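You operate a simulated robot arm through the tools that you are given. There is no shell and no other tool.

Carry out the task below with a simulated two-armed robot. There is one attempt and no reset: what you move stays moved.

Task
Stop the belt, switch to HAND, press LAMP TEST and zero the counter and the speed.
Fine: Stop it first; LAMP TEST once; main switch and red stop stay.

The check looks at the end state, three seconds after you hand in, the way a careful person would. Anything else that was tipped, shoved, dropped, spilled or broken makes it a failure.

Robot
Two 7-joint arms with fingered hands on one trunk that stands fixed in place. Base frame: the origin is at the foot of the trunk, x ahead of it, y to its left, z up. Readings come in m, degrees, newtons and seconds.
The left shoulder is at [0.06, 0.126, 1.305], the right one opposite. With the tool pointing down near the work surface each hand reaches from about 0.1 to 0.7 m from the base axis, measured 20 degrees to its own side. Payload 2.5 kg a hand.
Tool frame (each hand has its own): the origin (TCP) lies between the finger pads and is the grasp point; the fingertips stand 0.03 m ahead of it; z points along the fingers, y is the line along which they close. Largest opening 0.104 m; the body of the gripper starts 0.035 m behind the TCP. The gripper is a hand of 5 fingers: y runs from the thumb to the fingers, the wrist lies at [-0.015, -0.104, -0.178] in the tool frame, and closing takes about 1.5 s.
Orientation is that of the tool frame in the base frame, as [roll, pitch, yaw] about the fixed x, y, z axes, in that order (R = Rz(yaw) Ry(pitch) Rx(roll)). With the fingers straight down and the wrist toward the robot, the tool's x, y and z point along [0, 1, 0], [1, 0, 0] and [0, 0, -1] of the base frame.

Tools
- The arms move only by the tool send_rows. It takes "left_plan", "right_plan" or both (then of equal length, played together; a hand with none holds still); each is a list of rows, each a list of 7 numbers: the closure, from 0 (fully open) to 1 (shut), then the shift along the base's x, y, z in units of 200 mm (1.0 is 200 mm), then the turn, a rotation vector about the base's x, y, z in units of 180 degrees (1.0 is 180 degrees). In form: [[hand, dx, dy, dz, ax, ay, az], ...]. A call has 1 to 20 rows; each row is the pose to reach, as a shift and turn from the pose commanded when the call began. A call with a number of a shift or a turn outside -1 to 1 is refused whole. A row lasts 0.2 s, in which the tool goes at most 0.05 m and 8.6 degrees; a call with a longer step from one row to the next is refused whole, and so is a gripper value outside its range. A pose out of reach is approached as far as the arm can. The call stops where the force on the tool passes 50 N (or 10 N more than at its start, if that is more) or the arm is blocked; 0.2 s more then pass. Each finger travels about 0.153 m/s and halts on what it meets, pressing with about 30 N; the grip force reading is that of the motor and also rises with nothing between the fingers. The clock runs only during rows and for 0.2 s after the last one: add rows that repeat a pose to give the fingers time. The reply holds the time, the measured pose of the TCP, the force on the tool along the base axes, the opening and the grip force, in the units named above and with some noise, with the torque about the TCP (base axes, N m) and any sound that the robot's microphone picked up.
- Cameras (640 x 400 px; columns grow to the right, rows downward): "scene" is now at [0.1321, -0.013, 1.532]; the picture's right is [-0.16, -0.99, 0.00], its down [-0.39, 0.06, -0.92] and it looks along [0.91, -0.14, -0.40] (base axes); focal length 285 px, centre (320, 200). "left" rides on the left gripper at [-0.08, -0.078, -0.141] in its tool frame; the picture's right is [-0.78, -0.30, 0.56], its down [0.53, -0.78, 0.33] and it looks along [0.33, 0.56, 0.76] (tool axes); focal length 247 px, centre (320, 200). "right" rides on the right gripper at [0.08, -0.078, -0.141] in its tool frame; the picture's right is [-0.78, 0.30, -0.56], its down [-0.53, -0.78, 0.33] and it looks along [-0.33, 0.56, 0.76] (tool axes); focal length 247 px, centre (320, 200). There is no depth. A picture from a camera that has moved, and an enlarged one, comes with that camera's place and axes in the base frame and with its lens.
- camera(camera): a new picture of that camera. It takes no simulated time.
- lift_body(by): slides the trunk up (or, below 0, down) by that many m; the arms and the scene camera ride with it, the base frame stays. It gives what a move gives, with no picture.
- hand_shape(shape, hand): the hand has 5 fingers and takes this shape, open, in about a second: jaw (thumb against the fingers, like two jaws); tri (thumb and two fingers); tip (a fingertip pinch); poke (one finger out to press); point (the index stretched); flat (the hand flat); cup (the hand cupped); fist (a fist). The gripper value then closes the fingers along that shape, each until it touches; the sizes above hold for jaw. It gives what a move gives, with no picture.
- aim_head(pan, tilt): turns the head with the scene camera to pan (to the left, within 86 degrees either way) and tilt (down, from -29 to 69), counted from straight ahead of the robot. It gives what a move gives.
- enlarge(camera, box): a new picture of the part [left, top, right, bottom] of that camera's present view, enlarged. It takes no simulated time.
- close_job(): hands the job in; it is judged then, once.

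Nothing tells you positions but the pictures and the camera data. Unless the task says otherwise, let go and move clear before handing in.

The tools are called after "Request:" by a JSON object that holds its "name" and its "arguments". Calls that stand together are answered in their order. send_rows: Moves the arms, as the interface text tells. Its arguments: {"type":"object","properties":{"left_plan":{"type":"array"},"right_plan":{"type":"array"}},"required":[]} The other tools are called the same way: lift_body (by) slides the trunk up or down; hand_shape (shape, hand) gives the hand a shape; aim_head (pan, tilt) turns the head that bears the scene camera; camera (camera) takes a picture; enlarge (camera, box) takes an enlarged picture of a part of a camera's view; close_job () hands the job in.

At the start:

```text
time_s: 0.0
left_eef_pos: [0.4239, 0.1248, 1.399]
left_orientation: [-180.0, 0.1, 90.0]
left_contact_force: [0.3, -0.7, 0.5]
left_torque: [-0.02, 0.02, 0.0]
left_finger_gap: 0.1034
left_grasp_force: 0.1
left_shape: jaw
right_eef_pos: [0.4621, -0.2581, 1.3493]
right_orientation: [180.0, 0.0, 90.0]
right_contact_force: [0.1, -0.1, -0.3]
right_torque: [0.0, 0.0, -0.01]
right_finger_gap: 0.1037
right_grasp_force: 0.1
right_shape: jaw
trunk travel left (down, up): [-0.7, 0.24]
head pan, tilt: [-9.0, 23.5]
```

scene: 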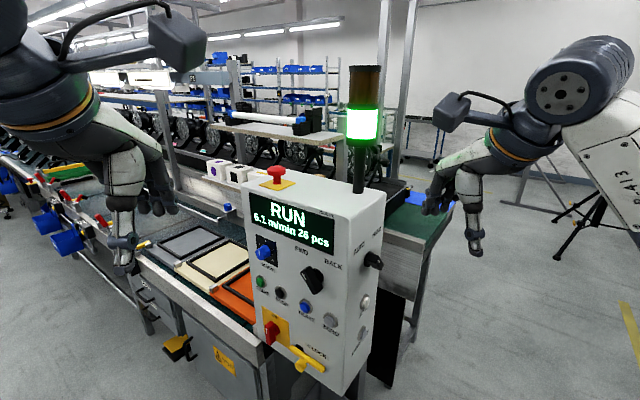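
right: 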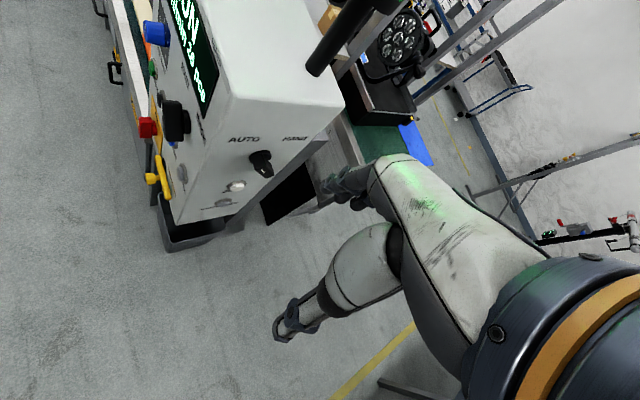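
left: 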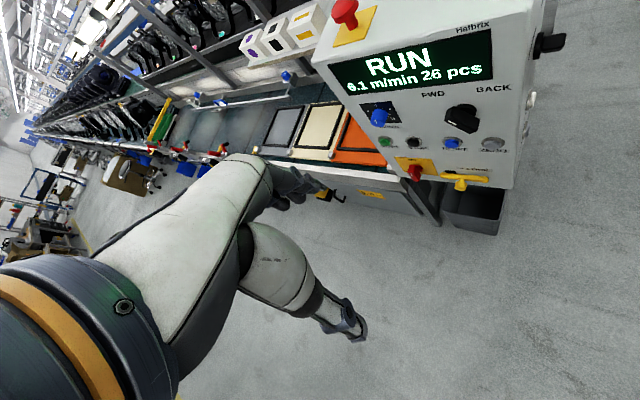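

I see a control cabinet with a display (RUN, 6.1 m/min, 26 pcs), a blue knob, a black FWD/BACK selector, a row of buttons, a red main switch, a yellow lock, and an AUTO/HAND switch on the right side. First I enlarge the views to read the labels.

Request:
{"name": "enlarge", "arguments": {"camera": "scene", "box": [230, 160, 400, 280]}}

Request:
{"name": "enlarge", "arguments": {"camera": "scene", "box": [230, 260, 400, 390]}}

Request:
{"name": "enlarge", "arguments": {"camera": "left", "box": [310, 0, 570, 200]}}

Request:
{"name": "enlarge", "arguments": {"camera": "right", "box": [130, 0, 350, 240]}}

```text
3.33 times, centred on (315, 220) of scene
camera zoom: at [0.1321, -0.013, 1.532], right [-0.16, -0.99, 0.0], down [-0.39, 0.06, -0.92], along [0.91, -0.14, -0.4], focal length 950 px, centre (337, 133)
```

zoom: 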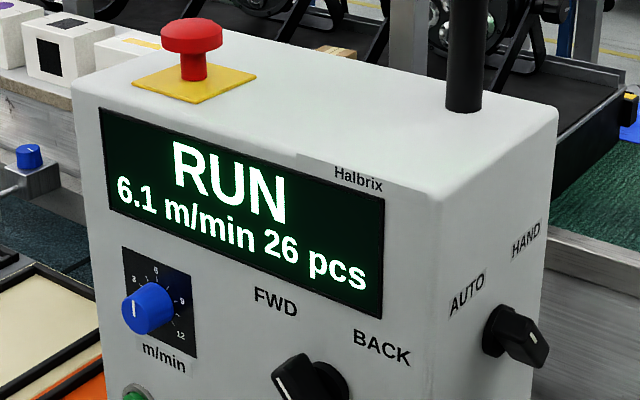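

```text
3.08 times, centred on (315, 325) of scene
camera zoom: at [0.1321, -0.013, 1.532], right [-0.16, -0.99, 0.0], down [-0.39, 0.06, -0.92], along [0.91, -0.14, -0.4], focal length 877 px, centre (335, -185)
```

zoom: 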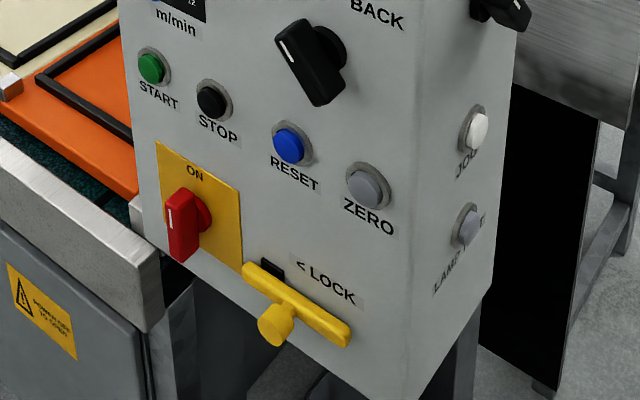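

```text
2.00 times, centred on (440, 100) of left
camera zoom: at [0.3461, 0.0451, 1.5413], right [-0.3, -0.78, -0.56], down [-0.78, 0.53, -0.33], along [0.56, 0.33, -0.76], focal length 494 px, centre (80, 400)
```

zoom: 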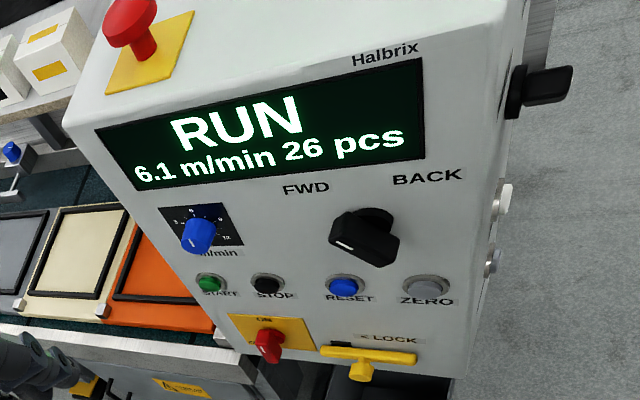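

```text
1.67 times, centred on (240, 120) of right
camera zoom: at [0.3858, -0.1773, 1.4902], right [0.3, -0.78, 0.56], down [-0.78, -0.53, -0.33], along [0.56, -0.33, -0.76], focal length 412 px, centre (453, 333)
```

zoom: 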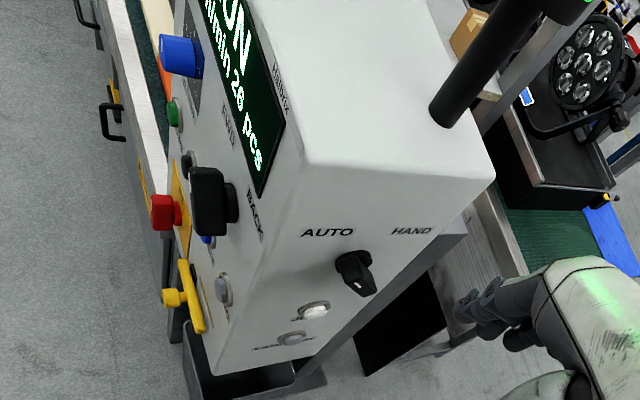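

The row of buttons works out near z≈1.03, running from START (0.76, 0.05) to ZERO (0.595, -0.11), so the panel is turned about 45°. HAND is near (0.61, -0.19, 1.18) and LAMP TEST near (0.625, -0.197, 0.95) on the right face. I'll look closer at the knob and switch before moving.

Request:
{"name": "enlarge", "arguments": {"camera": "scene", "box": [250, 225, 314, 265]}}

Request:
{"name": "enlarge", "arguments": {"camera": "scene", "box": [335, 215, 399, 255]}}

Request:
{"name": "enlarge", "arguments": {"camera": "scene", "box": [245, 260, 373, 340]}}

Request:
{"name": "enlarge", "arguments": {"camera": "right", "box": [200, 120, 328, 200]}}

Request:
{"name": "enlarge", "arguments": {"camera": "left", "box": [350, 80, 478, 160]}}

```text
10.00 times, centred on (282, 245) of scene
camera zoom: at [0.1321, -0.013, 1.532], right [-0.16, -0.99, 0.0], down [-0.39, 0.06, -0.92], along [0.91, -0.14, -0.4], focal length 2850 px, centre (700, -250)
```

zoom: 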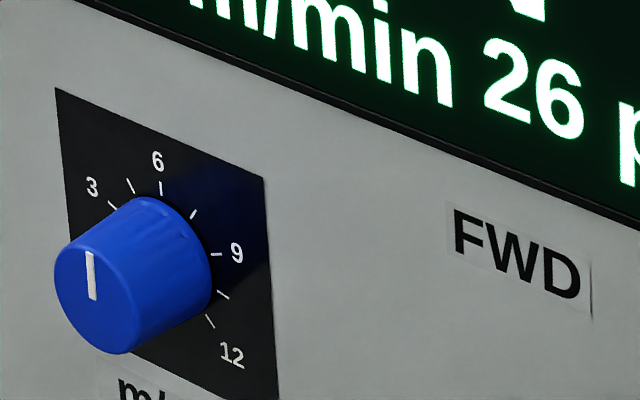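

```text
10.00 times, centred on (367, 235) of scene
camera zoom: at [0.1321, -0.013, 1.532], right [-0.16, -0.99, 0.0], down [-0.39, 0.06, -0.92], along [0.91, -0.14, -0.4], focal length 2850 px, centre (-150, -150)
```

zoom: 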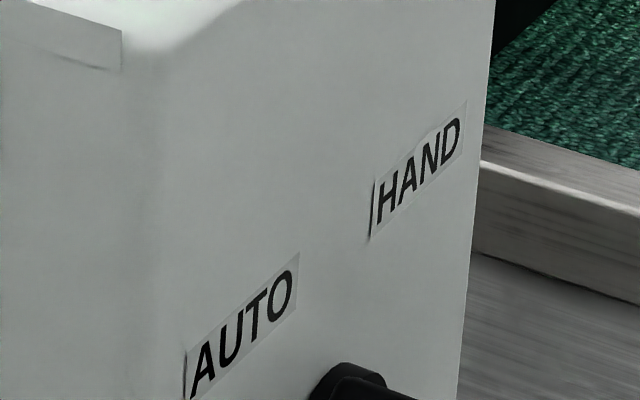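

```text
5.00 times, centred on (309, 300) of scene
camera zoom: at [0.1321, -0.013, 1.532], right [-0.16, -0.99, 0.0], down [-0.39, 0.06, -0.92], along [0.91, -0.14, -0.4], focal length 1425 px, centre (375, -300)
```

zoom: 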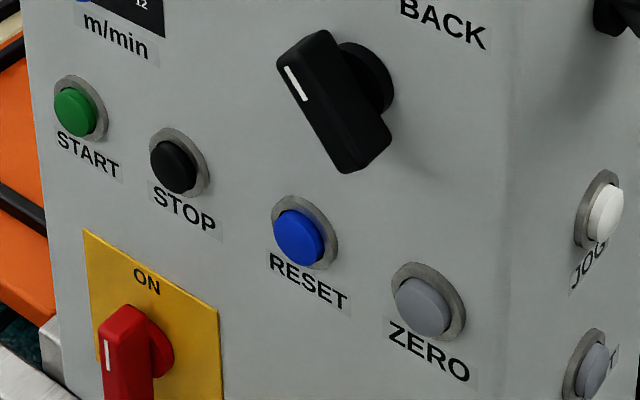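

```text
5.00 times, centred on (264, 160) of right
camera zoom: at [0.3858, -0.1773, 1.4902], right [0.3, -0.78, 0.56], down [-0.78, -0.53, -0.33], along [0.56, -0.33, -0.76], focal length 1235 px, centre (600, 400)
```

zoom: 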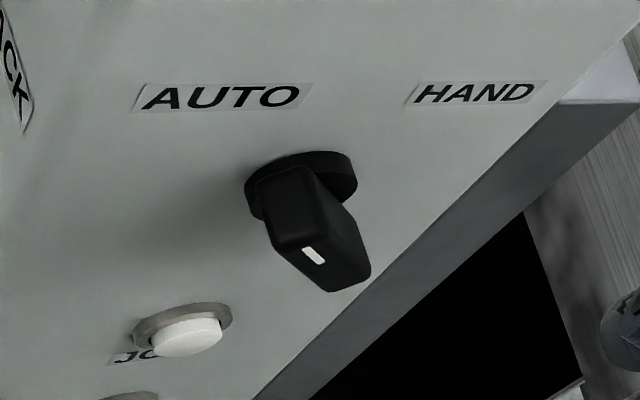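

```text
5.00 times, centred on (414, 120) of left
camera zoom: at [0.3461, 0.0451, 1.5413], right [-0.3, -0.78, -0.56], down [-0.78, 0.53, -0.33], along [0.56, 0.33, -0.76], focal length 1235 px, centre (-150, 600)
```

zoom: 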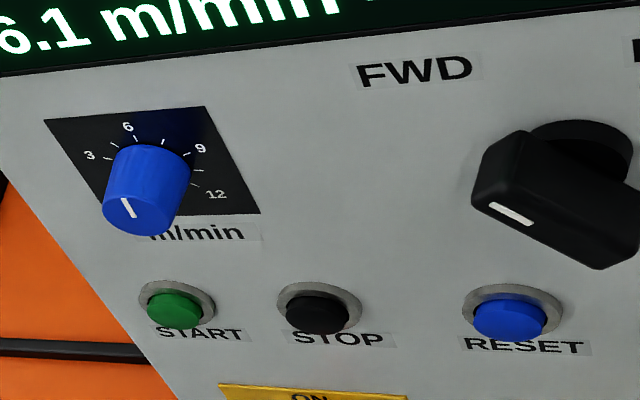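

The knob points at 6, with 12 at lower right, so 0 should be at lower left. I'll set both hands to the poke shape in free space and look at where the fingertip ends up.

Request:
{"name": "hand_shape", "arguments": {"hand": "left", "shape": "poke"}}

Request:
{"name": "hand_shape", "arguments": {"hand": "right", "shape": "poke"}}

Request:
{"name": "camera", "arguments": {"camera": "left"}}

Request:
{"name": "camera", "arguments": {"camera": "right"}}

Request:
{"name": "camera", "arguments": {"camera": "scene"}}

```text
time_s: 0.9
left_eef_pos: [0.4236, 0.124, 1.3992]
left_orientation: [-180.0, 0.1, 89.9]
left_contact_force: [0.4, -0.2, -0.2]
left_torque: [0.01, 0.01, 0.03]
left_finger_gap: 0.0002
left_grasp_force: 0.1
left_shape: poke
right_eef_pos: [0.4622, -0.2575, 1.3501]
right_orientation: [180.0, 0.0, 90.1]
right_contact_force: [-0.6, -0.5, -1.3]
right_torque: [0.03, 0.03, -0.04]
right_finger_gap: 0.1037
right_grasp_force: 0.1
right_shape: jaw
trunk travel left (down, up): [-0.7, 0.24]
head pan, tilt: [-9.0, 23.5]
```

```text
time_s: 1.8
left_eef_pos: [0.4246, 0.125, 1.3995]
left_orientation: [-180.0, 0.1, 90.0]
left_contact_force: [0.1, 0.7, 0.5]
left_torque: [-0.01, 0.03, -0.04]
left_finger_gap: 0.0001
left_grasp_force: 0.0
left_shape: poke
right_eef_pos: [0.4638, -0.2578, 1.3506]
right_orientation: [-180.0, 0.0, 90.0]
right_contact_force: [0.2, -0.5, 0.0]
right_torque: [-0.01, 0.01, -0.02]
right_finger_gap: 0.0
right_grasp_force: 0.1
right_shape: poke
trunk travel left (down, up): [-0.7, 0.24]
head pan, tilt: [-9.0, 23.5]
```

```text
taken
camera left: at [0.3461, 0.0452, 1.5413], right [-0.3, -0.78, -0.56], down [-0.78, 0.53, -0.33], along [0.56, 0.33, -0.76], focal length 247 px, centre (320, 200)
```

left: 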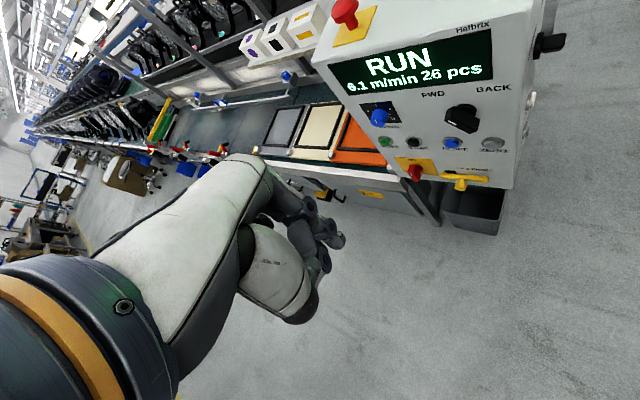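

```text
taken
camera right: at [0.3858, -0.1773, 1.4902], right [0.3, -0.78, 0.56], down [-0.78, -0.53, -0.33], along [0.56, -0.33, -0.76], focal length 247 px, centre (320, 200)
```

right: 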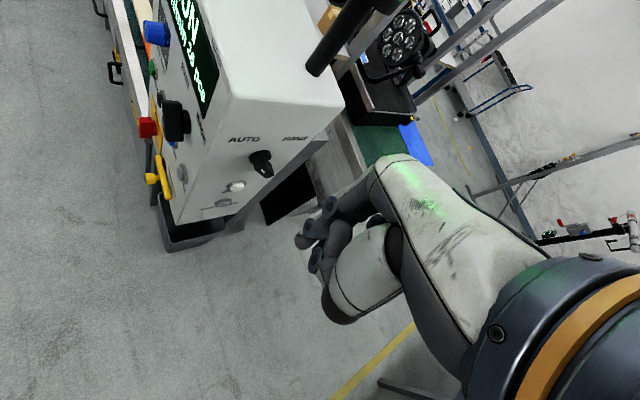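

```text
taken
camera scene: at [0.1321, -0.013, 1.532], right [-0.16, -0.99, 0.0], down [-0.39, 0.06, -0.92], along [0.91, -0.14, -0.4], focal length 285 px, centre (320, 200)
```

scene: 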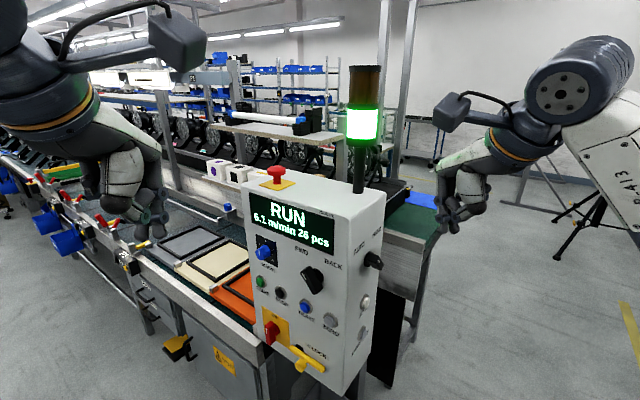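

The hands changed to a fist with one finger extended. I'll zoom in to find the fingertip in both views.

Request:
{"name": "enlarge", "arguments": {"camera": "left", "box": [230, 160, 358, 240]}}

Request:
{"name": "enlarge", "arguments": {"camera": "scene", "box": [90, 160, 218, 270]}}

Request:
{"name": "enlarge", "arguments": {"camera": "right", "box": [280, 160, 408, 240]}}

Request:
{"name": "enlarge", "arguments": {"camera": "scene", "box": [400, 140, 528, 250]}}

```text
5.00 times, centred on (294, 200) of left
camera zoom: at [0.3461, 0.0452, 1.5413], right [-0.3, -0.78, -0.56], down [-0.78, 0.53, -0.33], along [0.56, 0.33, -0.76], focal length 1235 px, centre (450, 200)
```

zoom: 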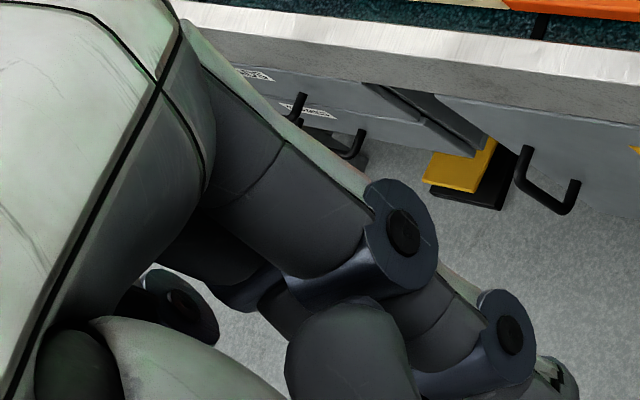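

```text
3.64 times, centred on (154, 215) of scene
camera zoom: at [0.1321, -0.013, 1.532], right [-0.16, -0.99, 0.0], down [-0.39, 0.06, -0.92], along [0.91, -0.14, -0.4], focal length 1036 px, centre (924, 146)
```

zoom: 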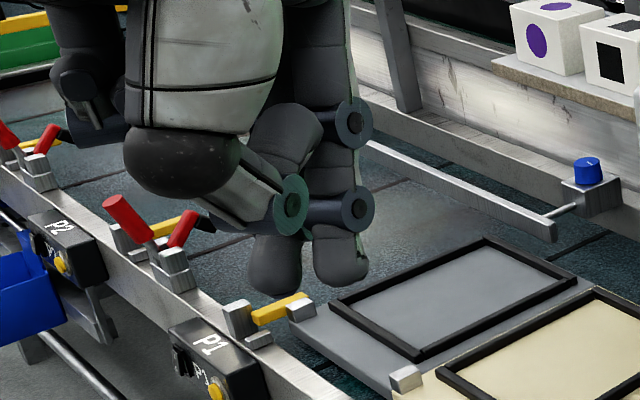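

```text
5.00 times, centred on (344, 200) of right
camera zoom: at [0.3858, -0.1773, 1.4902], right [0.3, -0.78, 0.56], down [-0.78, -0.53, -0.33], along [0.56, -0.33, -0.76], focal length 1235 px, centre (200, 200)
```

zoom: 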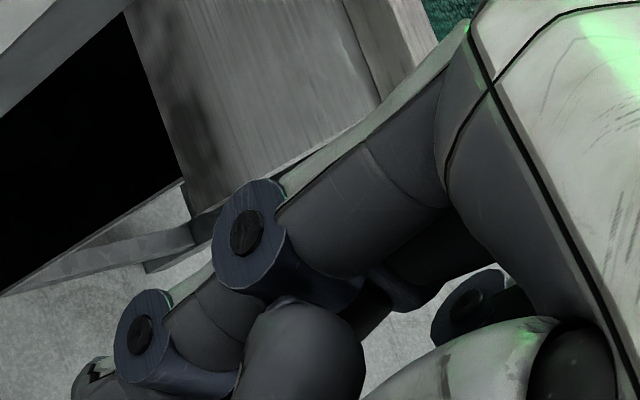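

```text
3.64 times, centred on (464, 195) of scene
camera zoom: at [0.1321, -0.013, 1.532], right [-0.16, -0.99, 0.0], down [-0.39, 0.06, -0.92], along [0.91, -0.14, -0.4], focal length 1036 px, centre (-204, 218)
```

zoom: 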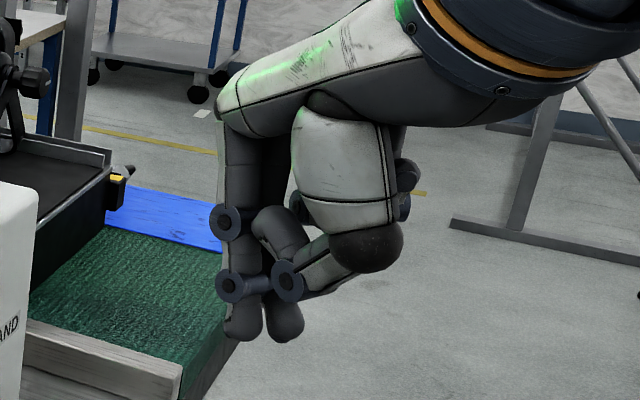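

In poke, the index and thumb tips sit side by side. I'll try the point shape on the left hand to see whether it gives a cleaner single finger.

Request:
{"name": "hand_shape", "arguments": {"hand": "left", "shape": "point"}}

Request:
{"name": "enlarge", "arguments": {"camera": "left", "box": [230, 150, 390, 250]}}

Request:
{"name": "enlarge", "arguments": {"camera": "scene", "box": [80, 150, 240, 290]}}

```text
time_s: 2.7
left_eef_pos: [0.4244, 0.1254, 1.4004]
left_orientation: [180.0, 0.1, 90.0]
left_contact_force: [-0.6, -0.1, 0.2]
left_torque: [0.05, -0.01, 0.0]
left_finger_gap: 0.0
left_grasp_force: 0.1
left_shape: point
right_eef_pos: [0.4634, -0.2566, 1.3494]
right_orientation: [180.0, 0.0, 90.0]
right_contact_force: [-0.2, 0.1, -1.0]
right_torque: [0.01, 0.03, -0.04]
right_finger_gap: 0.0003
right_grasp_force: 0.1
right_shape: poke
trunk travel left (down, up): [-0.7, 0.24]
head pan, tilt: [-9.0, 23.5]
```

```text
4.00 times, centred on (310, 200) of left
camera zoom: at [0.3461, 0.0452, 1.5413], right [-0.3, -0.78, -0.56], down [-0.78, 0.53, -0.33], along [0.56, 0.33, -0.76], focal length 988 px, centre (360, 200)
```

zoom: 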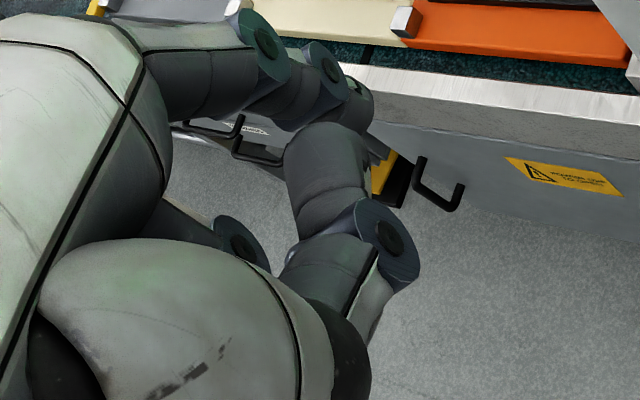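

```text
2.86 times, centred on (160, 220) of scene
camera zoom: at [0.1321, -0.013, 1.532], right [-0.16, -0.99, 0.0], down [-0.39, 0.06, -0.92], along [0.91, -0.14, -0.4], focal length 814 px, centre (777, 143)
```

zoom: 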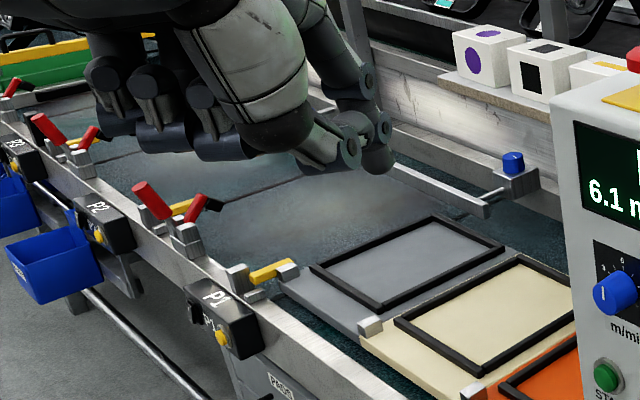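

"Point" bends the index sideways, so poke is better: index and thumb tips together just ahead of the TCP. I'll go back to poke and turn both hands horizontal, the left facing the front panel and the right facing the side panel, well clear of the box.

Request:
{"name": "hand_shape", "arguments": {"hand": "left", "shape": "poke"}}

Request:
{"name": "send_rows", "arguments": {"left_plan": [[0, 0.02, 0, -0.07, -0.0364, -0.0147, 0.0147], [0, 0.04, 0, -0.14, -0.0728, -0.0294, 0.0294], [0, 0.06, 0, -0.21, -0.1092, -0.0441, 0.0441], [0, 0.08, 0, -0.28, -0.1455, -0.0588, 0.0588], [0, 0.1, 0, -0.35, -0.1819, -0.0735, 0.0735], [0, 0.12, 0, -0.42, -0.2183, -0.0882, 0.0882], [0, 0.14, 0, -0.49, -0.2547, -0.1029, 0.1029], [0, 0.16, 0, -0.56, -0.2911, -0.1176, 0.1176], [0, 0.18, 0, -0.63, -0.3275, -0.1323, 0.1323], [0, 0.2, 0, -0.7, -0.3638, -0.147, 0.147], [0, 0.22, 0, -0.77, -0.4002, -0.1617, 0.1617], [0, 0.24, 0, -0.84, -0.4366, -0.1764, 0.1764], [0, 0.26, 0, -0.9, -0.473, -0.1911, 0.1911]], "right_plan": [[0, 0, -0.02, -0.04, 0.0362, -0.0154, -0.0154], [0, 0, -0.04, -0.08, 0.0724, -0.0307, -0.0307], [0, 0, -0.06, -0.12, 0.1086, -0.0461, -0.0461], [0, 0, -0.08, -0.16, 0.1448, -0.0614, -0.0614], [0, 0, -0.1, -0.2, 0.181, -0.0768, -0.0768], [0, 0, -0.12, -0.24, 0.2172, -0.0922, -0.0922], [0, 0, -0.14, -0.28, 0.2533, -0.1075, -0.1075], [0, 0, -0.16, -0.32, 0.2895, -0.1229, -0.1229], [0, 0, -0.18, -0.36, 0.3257, -0.1383, -0.1383], [0, 0, -0.2, -0.4, 0.3619, -0.1536, -0.1536], [0, 0, -0.22, -0.44, 0.3981, -0.169, -0.169], [0, 0, -0.24, -0.48, 0.4343, -0.1843, -0.1843], [0, 0, -0.25, -0.5, 0.4705, -0.1997, -0.1997]]}}

Request:
{"name": "camera", "arguments": {"camera": "scene"}}

Request:
{"name": "camera", "arguments": {"camera": "left"}}

Request:
{"name": "camera", "arguments": {"camera": "right"}}

```text
time_s: 3.6
left_eef_pos: [0.4242, 0.1245, 1.3996]
left_orientation: [-180.0, 0.1, 90.0]
left_contact_force: [0.2, -0.5, 0.1]
left_torque: [-0.01, 0.0, 0.02]
left_finger_gap: 0.0001
left_grasp_force: 0.1
left_shape: poke
right_eef_pos: [0.4631, -0.2579, 1.3501]
right_orientation: [-180.0, 0.1, 89.9]
right_contact_force: [0.2, -0.1, -0.3]
right_torque: [-0.03, 0.02, 0.0]
right_finger_gap: 0.0001
right_grasp_force: 0.0
right_shape: poke
trunk travel left (down, up): [-0.7, 0.24]
head pan, tilt: [-9.0, 23.5]
```

```text
time_s: 6.4
left_eef_pos: [0.4776, 0.1254, 1.2206]
left_orientation: [-0.7, 89.8, -46.7]
left_contact_force: [-0.3, 0.4, 1.1]
left_torque: [0.0, -0.01, -0.02]
left_finger_gap: 0.0
left_grasp_force: 0.1
left_shape: poke
right_eef_pos: [0.4566, -0.3107, 1.2503]
right_orientation: [-139.7, -89.6, 4.0]
right_contact_force: [1.5, 0.2, 4.9]
right_torque: [-0.22, 0.26, 0.06]
right_finger_gap: 0.0
right_grasp_force: 0.0
right_shape: poke
right hand out of reach, approached as far as the arm can: row 13
trunk travel left (down, up): [-0.7, 0.24]
head pan, tilt: [-9.0, 23.5]
```

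```text
taken
camera scene: at [0.1329, -0.013, 1.5321], right [-0.16, -0.99, 0.0], down [-0.39, 0.06, -0.92], along [0.91, -0.14, -0.4], focal length 285 px, centre (320, 200)
```

scene: 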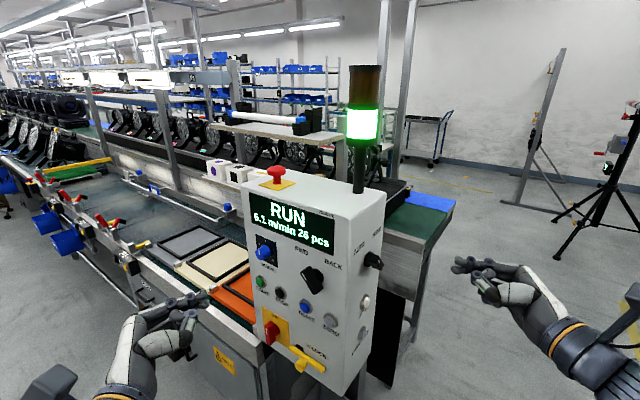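

```text
taken
camera left: at [0.3228, 0.1725, 1.3005], right [0.17, -0.6, 0.78], down [-0.33, -0.78, -0.53], along [0.93, -0.16, -0.33], focal length 247 px, centre (320, 200)
```

left: 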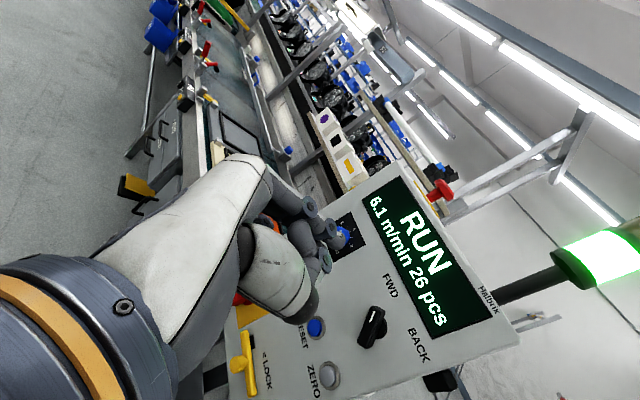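

```text
taken
camera right: at [0.3038, -0.3529, 1.3307], right [-0.2, -0.6, -0.77], down [-0.31, 0.79, -0.53], along [0.93, 0.13, -0.34], focal length 247 px, centre (320, 200)
```

right: 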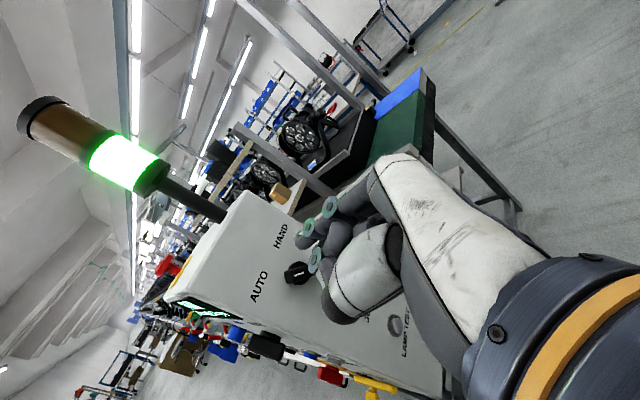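

Both hands turned and the views agree with the estimated positions. Next I bring the left fingertip to about 10 cm in front of STOP at (0.705, -0.005, 1.033).

Request:
{"name": "send_rows", "arguments": {"left_plan": [[0, 0.07, -0.0185, -0.0933, 0, 0, 0], [0, 0.14, -0.037, -0.1866, 0, 0, 0], [0, 0.21, -0.0555, -0.28, 0, 0, 0], [0, 0.28, -0.074, -0.3732, 0, 0, 0], [0, 0.35, -0.0925, -0.4665, 0, 0, 0], [0, 0.42, -0.111, -0.56, 0, 0, 0], [0, 0.49, -0.1295, -0.6531, 0, 0, 0], [0, 0.56, -0.148, -0.7464, 0, 0, 0], [0, 0.63, -0.1665, -0.84, 0, 0, 0], [0, 0.7, -0.185, -0.933, 0, 0, 0], [0, 0.7, -0.185, -0.933, 0, 0, 0]]}}

Request:
{"name": "camera", "arguments": {"camera": "scene"}}

Request:
{"name": "camera", "arguments": {"camera": "left"}}

```text
time_s: 8.8
left_eef_pos: [0.6164, 0.0854, 1.0317]
left_orientation: [-24.8, 89.8, -70.7]
left_contact_force: [-0.6, 0.7, -0.5]
left_torque: [-0.01, 0.01, 0.05]
left_finger_gap: 0.0
left_grasp_force: 0.0
left_shape: poke
right_eef_pos: [0.4582, -0.3114, 1.2518]
right_orientation: [-172.1, -89.9, 36.2]
right_contact_force: [0.1, 0.5, 0.2]
right_torque: [0.01, -0.01, 0.0]
right_finger_gap: 0.0
right_grasp_force: 0.0
right_shape: poke
trunk travel left (down, up): [-0.7, 0.24]
head pan, tilt: [-9.0, 23.5]
```

```text
taken
camera scene: at [0.1319, -0.013, 1.532], right [-0.16, -0.99, 0.0], down [-0.39, 0.06, -0.92], along [0.91, -0.14, -0.4], focal length 285 px, centre (320, 200)
```

scene: 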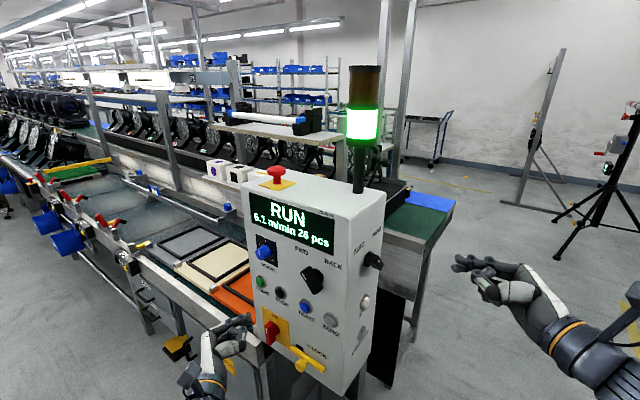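

```text
taken
camera left: at [0.4615, 0.134, 1.1125], right [0.17, -0.61, 0.78], down [-0.33, -0.78, -0.53], along [0.93, -0.16, -0.33], focal length 247 px, centre (320, 200)
```

left: 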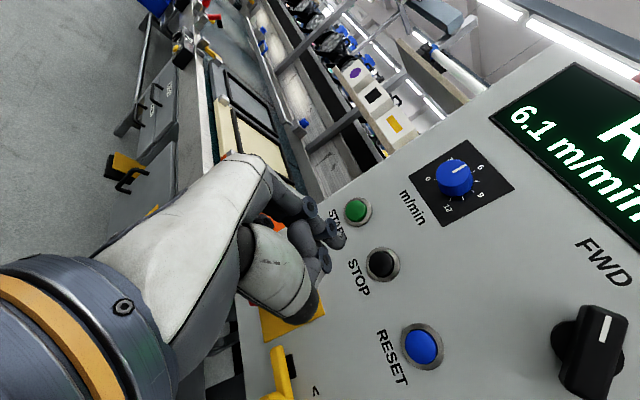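

The left camera now shows STOP clearly and puts it at about (0.703, -0.004, 1.037). I'll move in along the panel normal until the tip is about 3 cm away, then check.

Request:
{"name": "send_rows", "arguments": {"left_plan": [[0, 0.055, -0.061, 0.004, 0, 0, 0], [0, 0.111, -0.123, 0.008, 0, 0, 0], [0, 0.166, -0.184, 0.012, 0, 0, 0], [0, 0.222, -0.2455, 0.015, 0, 0, 0], [0, 0.222, -0.2455, 0.015, 0, 0, 0]]}}

Request:
{"name": "camera", "arguments": {"camera": "left"}}

Request:
{"name": "enlarge", "arguments": {"camera": "left", "box": [280, 180, 440, 300]}}

Request:
{"name": "enlarge", "arguments": {"camera": "scene", "box": [200, 240, 328, 340]}}

```text
time_s: 10.0
left_eef_pos: [0.6605, 0.0393, 1.0352]
left_orientation: [10.6, 89.9, -35.5]
left_contact_force: [-0.5, -0.4, -0.2]
left_torque: [-0.03, 0.02, 0.0]
left_finger_gap: 0.0001
left_grasp_force: 0.0
left_shape: poke
right_eef_pos: [0.4578, -0.3108, 1.2538]
right_orientation: [-99.1, -89.8, -36.8]
right_contact_force: [-0.6, 0.5, 0.1]
right_torque: [0.01, 0.0, 0.02]
right_finger_gap: 0.0001
right_grasp_force: 0.1
right_shape: poke
trunk travel left (down, up): [-0.7, 0.24]
head pan, tilt: [-9.0, 23.5]
```

```text
taken
camera left: at [0.5059, 0.0875, 1.1152], right [0.17, -0.61, 0.78], down [-0.33, -0.78, -0.53], along [0.93, -0.16, -0.33], focal length 247 px, centre (320, 200)
```

left: 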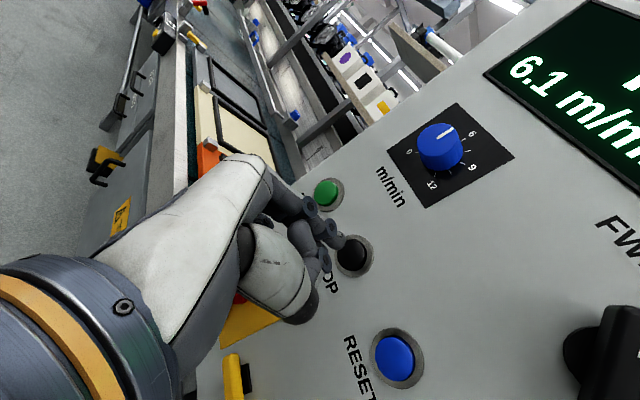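

```text
3.33 times, centred on (360, 240) of left
camera zoom: at [0.5059, 0.0875, 1.1152], right [0.17, -0.61, 0.78], down [-0.33, -0.78, -0.53], along [0.93, -0.16, -0.33], focal length 823 px, centre (187, 67)
```

zoom: 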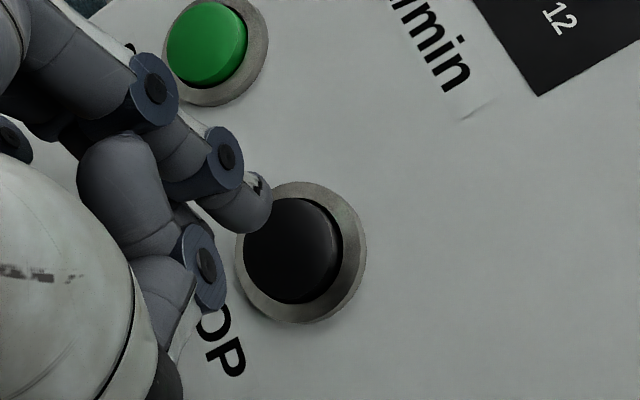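

```text
4.00 times, centred on (264, 290) of scene
camera zoom: at [0.132, -0.013, 1.532], right [-0.16, -0.99, 0.0], down [-0.39, 0.06, -0.92], along [0.91, -0.14, -0.4], focal length 1140 px, centre (544, -160)
```

zoom: 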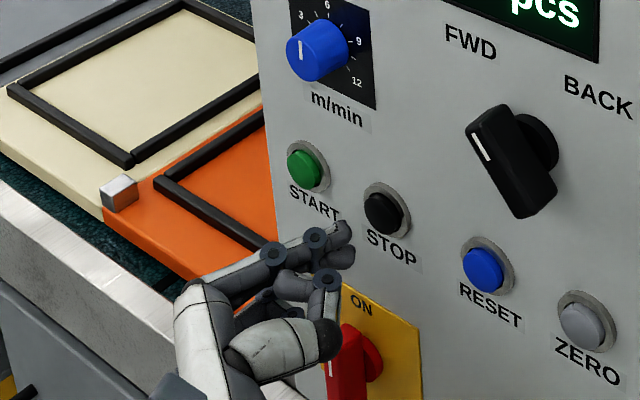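

The tip is about 3 cm in front of STOP and lined up: the index is slightly above centre and the thumb slightly below. I'll advance in small steps while watching the force.

Request:
{"name": "send_rows", "arguments": {"left_plan": [[0, 0.02, -0.0204, -0.015, 0, 0, 0], [0, 0.04, -0.0408, -0.025, 0, 0, 0], [0, 0.06, -0.0612, -0.025, 0, 0, 0], [0, 0.08, -0.0816, -0.025, 0, 0, 0], [0, 0.095, -0.0969, -0.025, 0, 0, 0], [0, 0.105, -0.107, -0.025, 0, 0, 0]]}}

Request:
{"name": "enlarge", "arguments": {"camera": "left", "box": [280, 180, 440, 300]}}

Request:
{"name": "camera", "arguments": {"camera": "scene"}}

```text
time_s: 11.4
left_eef_pos: [0.6809, 0.0229, 1.0304]
left_orientation: [-12.5, 89.6, -58.2]
left_contact_force: [-14.9, 21.7, 2.2]
left_torque: [-0.17, -0.12, 0.18]
left_finger_gap: 0.0002
left_grasp_force: 0.1
left_shape: poke
right_eef_pos: [0.4566, -0.3092, 1.2548]
right_orientation: [176.4, -89.9, 47.7]
right_contact_force: [0.5, -0.1, -1.2]
right_torque: [0.0, 0.01, -0.03]
right_finger_gap: 0.0
right_grasp_force: 0.1
right_shape: poke
trunk travel left (down, up): [-0.7, 0.24]
head pan, tilt: [-9.0, 23.5]
heard: click
```

```text
3.33 times, centred on (360, 240) of left
camera zoom: at [0.5257, 0.0701, 1.1115], right [0.18, -0.6, 0.78], down [-0.32, -0.78, -0.53], along [0.93, -0.16, -0.33], focal length 823 px, centre (187, 67)
```

zoom: 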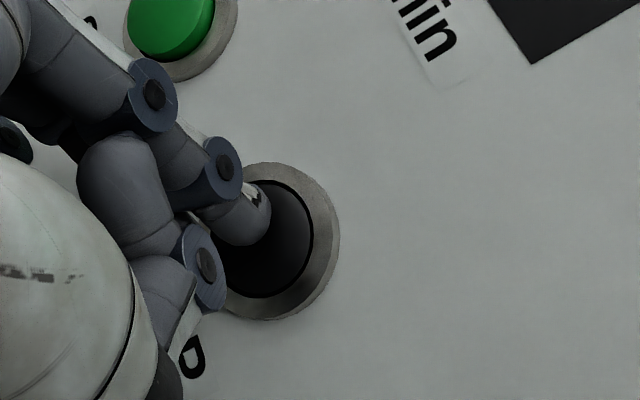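

```text
taken
camera scene: at [0.1294, -0.0097, 1.5324], right [-0.16, -0.99, 0.0], down [-0.39, 0.06, -0.92], along [0.91, -0.14, -0.4], focal length 285 px, centre (320, 200)
```

scene: 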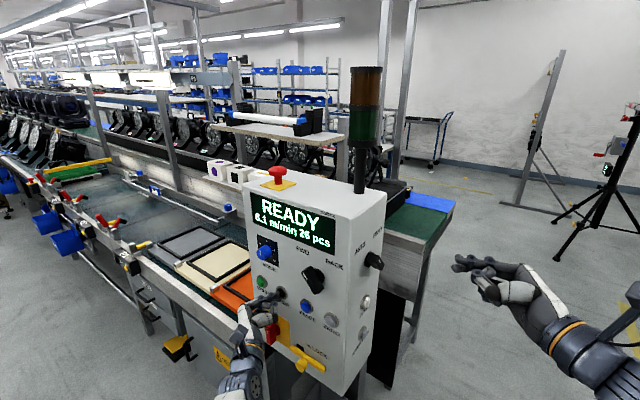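

STOP clicked; the display now shows READY and the green lamp is off. I'll retract 6 cm and slide along the panel to stand in front of ZERO.

Request:
{"name": "send_rows", "arguments": {"left_plan": [[0, -0.0525, 0.0535, 0, 0, 0, 0], [0, -0.105, 0.107, 0, 0, 0, 0], [0, -0.1575, 0.1605, 0, 0, 0, 0], [0, -0.21, 0.214, 0, 0, 0, 0], [0, -0.3, 0.125, 0, 0, 0, 0], [0, -0.39, 0.036, 0, 0, 0, 0], [0, -0.48, -0.053, 0, 0, 0, 0], [0, -0.57, -0.143, 0, 0, 0, 0], [0, -0.66, -0.232, 0, 0, 0, 0], [0, -0.75, -0.321, 0, 0, 0, 0], [0, -0.75, -0.321, 0, 0, 0, 0]]}}

Request:
{"name": "camera", "arguments": {"camera": "left"}}

Request:
{"name": "enlarge", "arguments": {"camera": "left", "box": [280, 180, 440, 300]}}

Request:
{"name": "camera", "arguments": {"camera": "scene"}}

```text
time_s: 13.4
left_eef_pos: [0.6077, 0.0411, 1.0933]
left_orientation: [86.5, 76.6, 43.0]
left_contact_force: [-0.5, 0.2, -0.2]
left_torque: [-0.01, 0.02, -0.01]
left_finger_gap: 0.0
left_grasp_force: 0.0
left_shape: poke
right_eef_pos: [0.4577, -0.3117, 1.2526]
right_orientation: [-134.9, -89.9, -1.0]
right_contact_force: [-1.0, 0.0, 0.1]
right_torque: [0.0, -0.01, -0.01]
right_finger_gap: 0.0
right_grasp_force: 0.1
right_shape: poke
trunk travel left (down, up): [-0.7, 0.24]
head pan, tilt: [-9.0, 23.5]
stopped in row 9 (left hand): the arm was blocked; the commanded pose is now the measured one
```

```text
taken
camera left: at [0.4404, 0.0709, 1.1522], right [0.07, -0.72, 0.69], down [-0.19, -0.69, -0.69], along [0.98, -0.08, -0.19], focal length 247 px, centre (320, 200)
```

left: 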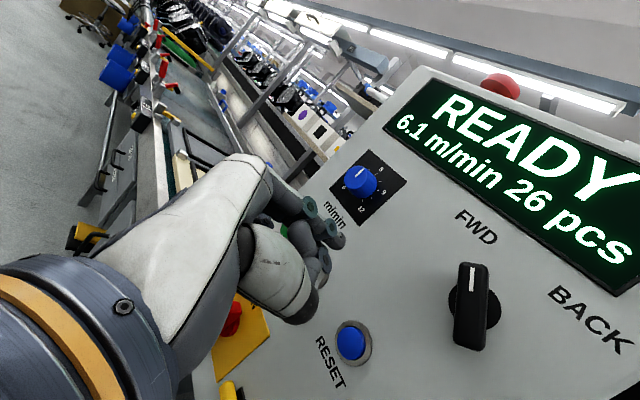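

```text
3.33 times, centred on (360, 240) of left
camera zoom: at [0.4404, 0.0709, 1.1522], right [0.07, -0.72, 0.69], down [-0.19, -0.69, -0.69], along [0.98, -0.08, -0.19], focal length 823 px, centre (187, 67)
```

zoom: 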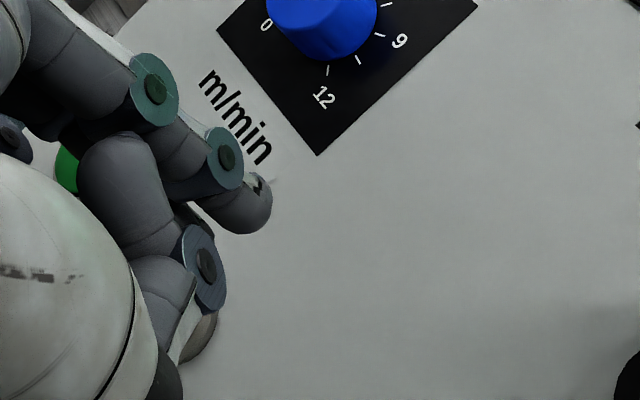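

```text
taken
camera scene: at [0.1322, -0.0128, 1.532], right [-0.16, -0.99, 0.0], down [-0.39, 0.06, -0.92], along [0.91, -0.14, -0.4], focal length 285 px, centre (320, 200)
```

scene: 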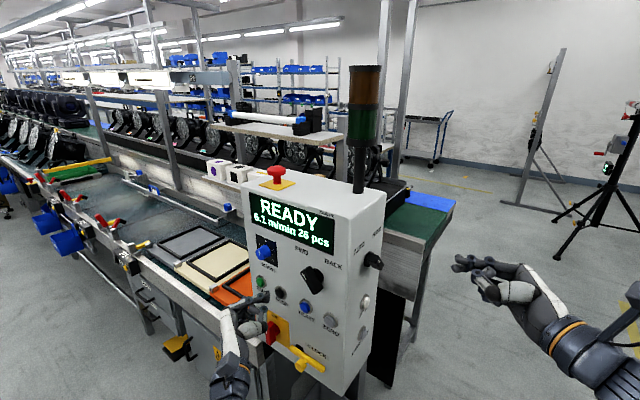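

The arm was blocked in this posture by its own joint limits (no contact force) and tilted slightly; nothing was touched and the display is unchanged. I'll rotate the left hand about the pressing axis so the wrist hangs below, then move to ZERO.

Request:
{"name": "send_rows", "arguments": {"left_plan": [[0, 0, 0, 0, 0.0307, -0.0295, -0.0004], [0, 0, 0, 0, 0.0614, -0.0589, -0.0007], [0, 0, 0, 0, 0.0922, -0.0884, -0.0011], [0, 0, 0, 0, 0.1229, -0.1178, -0.0014], [0, 0, 0, 0, 0.1536, -0.1473, -0.0018], [0, 0, 0, 0, 0.1843, -0.1767, -0.0022], [0, 0, 0, 0, 0.215, -0.2062, -0.0025], [0, 0, 0, 0, 0.2458, -0.2356, -0.0029], [0, 0, 0, 0, 0.2765, -0.2651, -0.0032], [0, 0, 0, 0, 0.3072, -0.2945, -0.0036], [0, 0, 0, 0, 0.3072, -0.2945, -0.0036]]}}

Request:
{"name": "camera", "arguments": {"camera": "left"}}

Request:
{"name": "camera", "arguments": {"camera": "scene"}}

```text
time_s: 15.8
left_eef_pos: [0.6039, 0.0376, 1.0959]
left_orientation: [90.1, 0.2, 44.9]
left_contact_force: [0.7, -0.6, 1.1]
left_torque: [-0.01, 0.0, 0.01]
left_finger_gap: 0.0001
left_grasp_force: 0.1
left_shape: poke
left hand out of reach, approached as far as the arm can: row 10, 11
right_eef_pos: [0.4592, -0.3108, 1.2527]
right_orientation: [-146.0, -89.8, 10.1]
right_contact_force: [-0.9, 0.5, 0.2]
right_torque: [0.07, -0.03, 0.04]
right_finger_gap: 0.0
right_grasp_force: 0.1
right_shape: poke
trunk travel left (down, up): [-0.7, 0.24]
head pan, tilt: [-9.0, 23.5]
```

```text
taken
camera left: at [0.4472, 0.0818, 1.0194], right [-0.16, -0.94, -0.29], down [0.61, 0.14, -0.78], along [0.78, -0.3, 0.55], focal length 247 px, centre (320, 200)
```

left: 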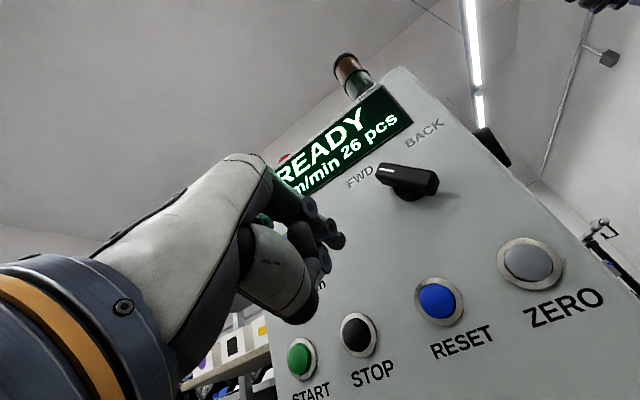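

```text
taken
camera scene: at [0.1322, -0.0131, 1.532], right [-0.16, -0.99, 0.0], down [-0.39, 0.06, -0.92], along [0.91, -0.14, -0.4], focal length 285 px, centre (320, 200)
```

scene: 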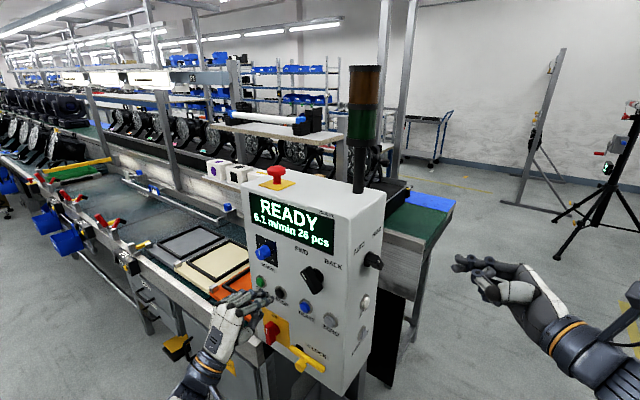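

The posture is now clean (pointing at the panel, wrist below), and this view refines ZERO to about (0.594, -0.113, 1.037). I'll move in front of it with about a 5 cm gap.

Request:
{"name": "send_rows", "arguments": {"left_plan": [[0, -0.0533, -0.0758, -0.05, 0, 0, 0], [0, -0.1067, -0.1517, -0.1, 0, 0, 0], [0, -0.16, -0.2275, -0.15, 0, 0, 0], [0, -0.2133, -0.3033, -0.2, 0, 0, 0], [0, -0.2667, -0.3792, -0.25, 0, 0, 0], [0, -0.32, -0.455, -0.3, 0, 0, 0], [0, -0.32, -0.455, -0.3, 0, 0, 0]]}}

Request:
{"name": "camera", "arguments": {"camera": "left"}}

Request:
{"name": "camera", "arguments": {"camera": "scene"}}

```text
time_s: 17.4
left_eef_pos: [0.5394, -0.0552, 1.0364]
left_orientation: [90.2, 0.3, 44.9]
left_contact_force: [-0.9, 0.2, -0.2]
left_torque: [0.01, -0.01, 0.0]
left_finger_gap: 0.0
left_grasp_force: 0.1
left_shape: poke
right_eef_pos: [0.4572, -0.3105, 1.253]
right_orientation: [-122.8, -89.9, -13.1]
right_contact_force: [0.3, -0.9, 0.2]
right_torque: [-0.02, 0.0, -0.01]
right_finger_gap: 0.0
right_grasp_force: 0.2
right_shape: poke
trunk travel left (down, up): [-0.7, 0.24]
head pan, tilt: [-9.0, 23.5]
```

```text
taken
camera left: at [0.3818, -0.0124, 0.9597], right [-0.16, -0.94, -0.29], down [0.61, 0.14, -0.78], along [0.78, -0.3, 0.55], focal length 247 px, centre (320, 200)
```

left: 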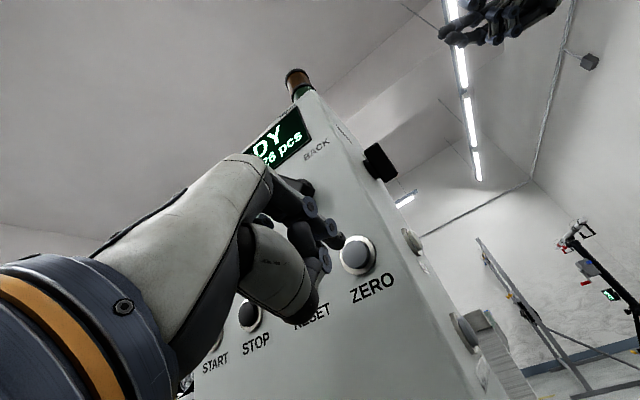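

```text
taken
camera scene: at [0.1321, -0.0129, 1.532], right [-0.16, -0.99, 0.0], down [-0.39, 0.06, -0.92], along [0.91, -0.14, -0.4], focal length 285 px, centre (320, 200)
```

scene: 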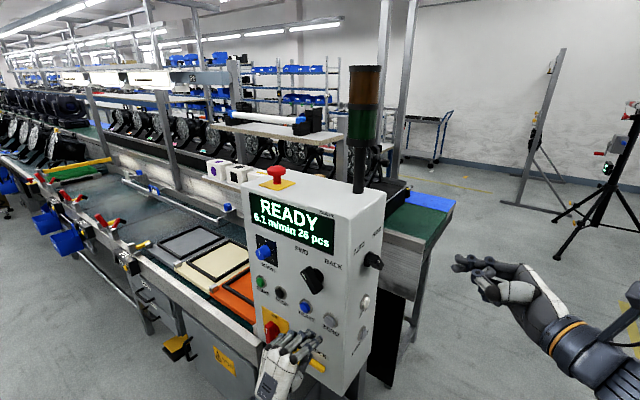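

ZERO sits straight ahead of the fingertip at about 5 cm. I'll press it gently.

Request:
{"name": "send_rows", "arguments": {"left_plan": [[0, 0.0195, 0.0195, 0.015, 0, 0, 0], [0, 0.063, -0.024, 0.015, 0, 0, 0], [0, 0.107, -0.068, 0.015, 0, 0, 0], [0, 0.142, -0.103, 0.015, 0, 0, 0], [0, 0.1683, -0.1293, 0.015, 0, 0, 0], [0, 0.1857, -0.1467, 0.015, 0, 0, 0], [0, 0.1945, -0.1555, 0.015, 0, 0, 0]]}}

Request:
{"name": "camera", "arguments": {"camera": "left"}}

Request:
{"name": "enlarge", "arguments": {"camera": "scene", "box": [230, 160, 400, 400]}}

```text
time_s: 19.0
left_eef_pos: [0.5537, -0.0728, 1.0565]
left_orientation: [90.1, 0.2, 44.9]
left_contact_force: [-0.2, -0.1, -0.8]
left_torque: [0.0, 0.02, -0.02]
left_finger_gap: 0.0001
left_grasp_force: 0.2
left_shape: poke
left hand out of reach, approached as far as the arm can: row 2, 3, 4, 5, 6, 7
right_eef_pos: [0.4578, -0.3117, 1.2526]
right_orientation: [-130.3, -89.9, -5.6]
right_contact_force: [0.1, 0.2, -0.2]
right_torque: [0.0, -0.02, -0.01]
right_finger_gap: 0.0
right_grasp_force: 0.0
right_shape: poke
trunk travel left (down, up): [-0.7, 0.24]
head pan, tilt: [-9.0, 23.5]
```

```text
taken
camera left: at [0.3966, -0.0291, 0.9799], right [-0.16, -0.94, -0.29], down [0.61, 0.14, -0.78], along [0.78, -0.3, 0.55], focal length 247 px, centre (320, 200)
```

left: 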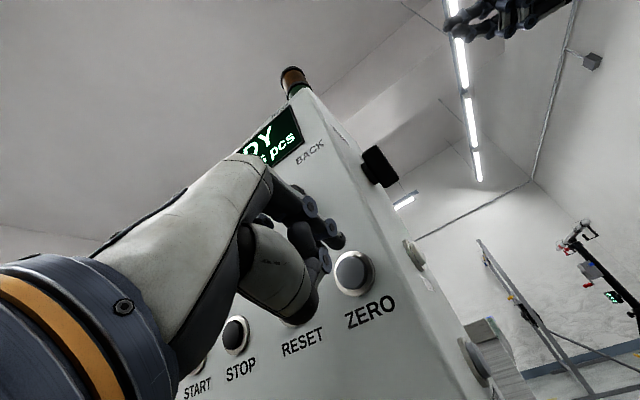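

```text
1.67 times, centred on (315, 280) of scene
camera zoom: at [0.1321, -0.013, 1.532], right [-0.16, -0.99, 0.0], down [-0.39, 0.06, -0.92], along [0.91, -0.14, -0.4], focal length 475 px, centre (328, 67)
```

zoom: 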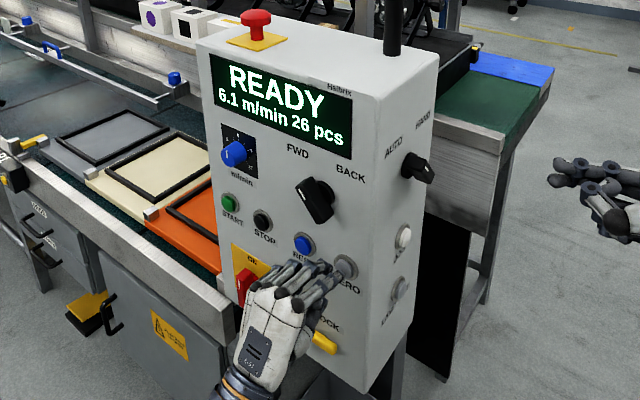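

The arm ran out of joint travel and drifted up without touching anything. I'll back off to the left, roll the hand part way, and then lower the trunk for a more comfortable arm posture at ZERO.

Request:
{"name": "send_rows", "arguments": {"left_plan": [[0, 0, 0.0875, 0, 0, 0, 0], [0, 0, 0.175, 0, 0, 0, 0], [0, 0, 0.2625, 0, 0, 0, 0], [0, 0, 0.35, 0, 0, 0, 0], [0, 0.0107, 0.384, 0.0718, -0.0153, 0.0199, -0.0079], [0, 0.0213, 0.418, 0.1435, -0.0305, 0.0398, -0.0158], [0, 0.032, 0.4517, 0.2153, -0.0458, 0.0596, -0.0237], [0, 0.0426, 0.4856, 0.287, -0.061, 0.0795, -0.0316], [0, 0.0533, 0.5195, 0.3588, -0.0763, 0.0994, -0.0395], [0, 0.0639, 0.5534, 0.4305, -0.0916, 0.1193, -0.0474], [0, 0.0746, 0.5873, 0.5023, -0.1068, 0.1392, -0.0553], [0, 0.0852, 0.6212, 0.574, -0.1221, 0.159, -0.0632], [0, 0.0959, 0.6551, 0.6458, -0.1373, 0.1789, -0.0711], [0, 0.1065, 0.689, 0.7175, -0.1526, 0.1988, -0.079], [0, 0.1065, 0.689, 0.7175, -0.1526, 0.1988, -0.079]]}}

Request:
{"name": "camera", "arguments": {"camera": "scene"}}

```text
time_s: 22.2
left_eef_pos: [0.6702, 0.0716, 1.1389]
left_orientation: [90.0, 45.3, 29.8]
left_contact_force: [0.2, -0.4, -0.6]
left_torque: [0.02, 0.0, 0.02]
left_finger_gap: 0.0004
left_grasp_force: 0.1
left_shape: poke
left hand out of reach, approached as far as the arm can: row 2, 3, 4, 5, 6, 7, 8, 9, 10, 11, 12, 13, 14, 15
right_eef_pos: [0.4593, -0.3112, 1.2519]
right_orientation: [161.8, -90.0, 62.3]
right_contact_force: [0.4, -0.2, 0.3]
right_torque: [0.0, -0.02, 0.02]
right_finger_gap: 0.0004
right_grasp_force: 0.1
right_shape: poke
trunk travel left (down, up): [-0.7, 0.24]
head pan, tilt: [-9.0, 23.5]
```

```text
taken
camera scene: at [0.1321, -0.0131, 1.532], right [-0.16, -0.99, 0.0], down [-0.39, 0.06, -0.92], along [0.91, -0.14, -0.4], focal length 285 px, centre (320, 200)
```

scene: 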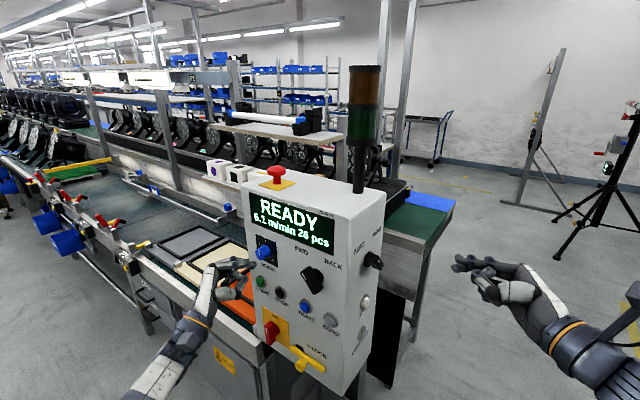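

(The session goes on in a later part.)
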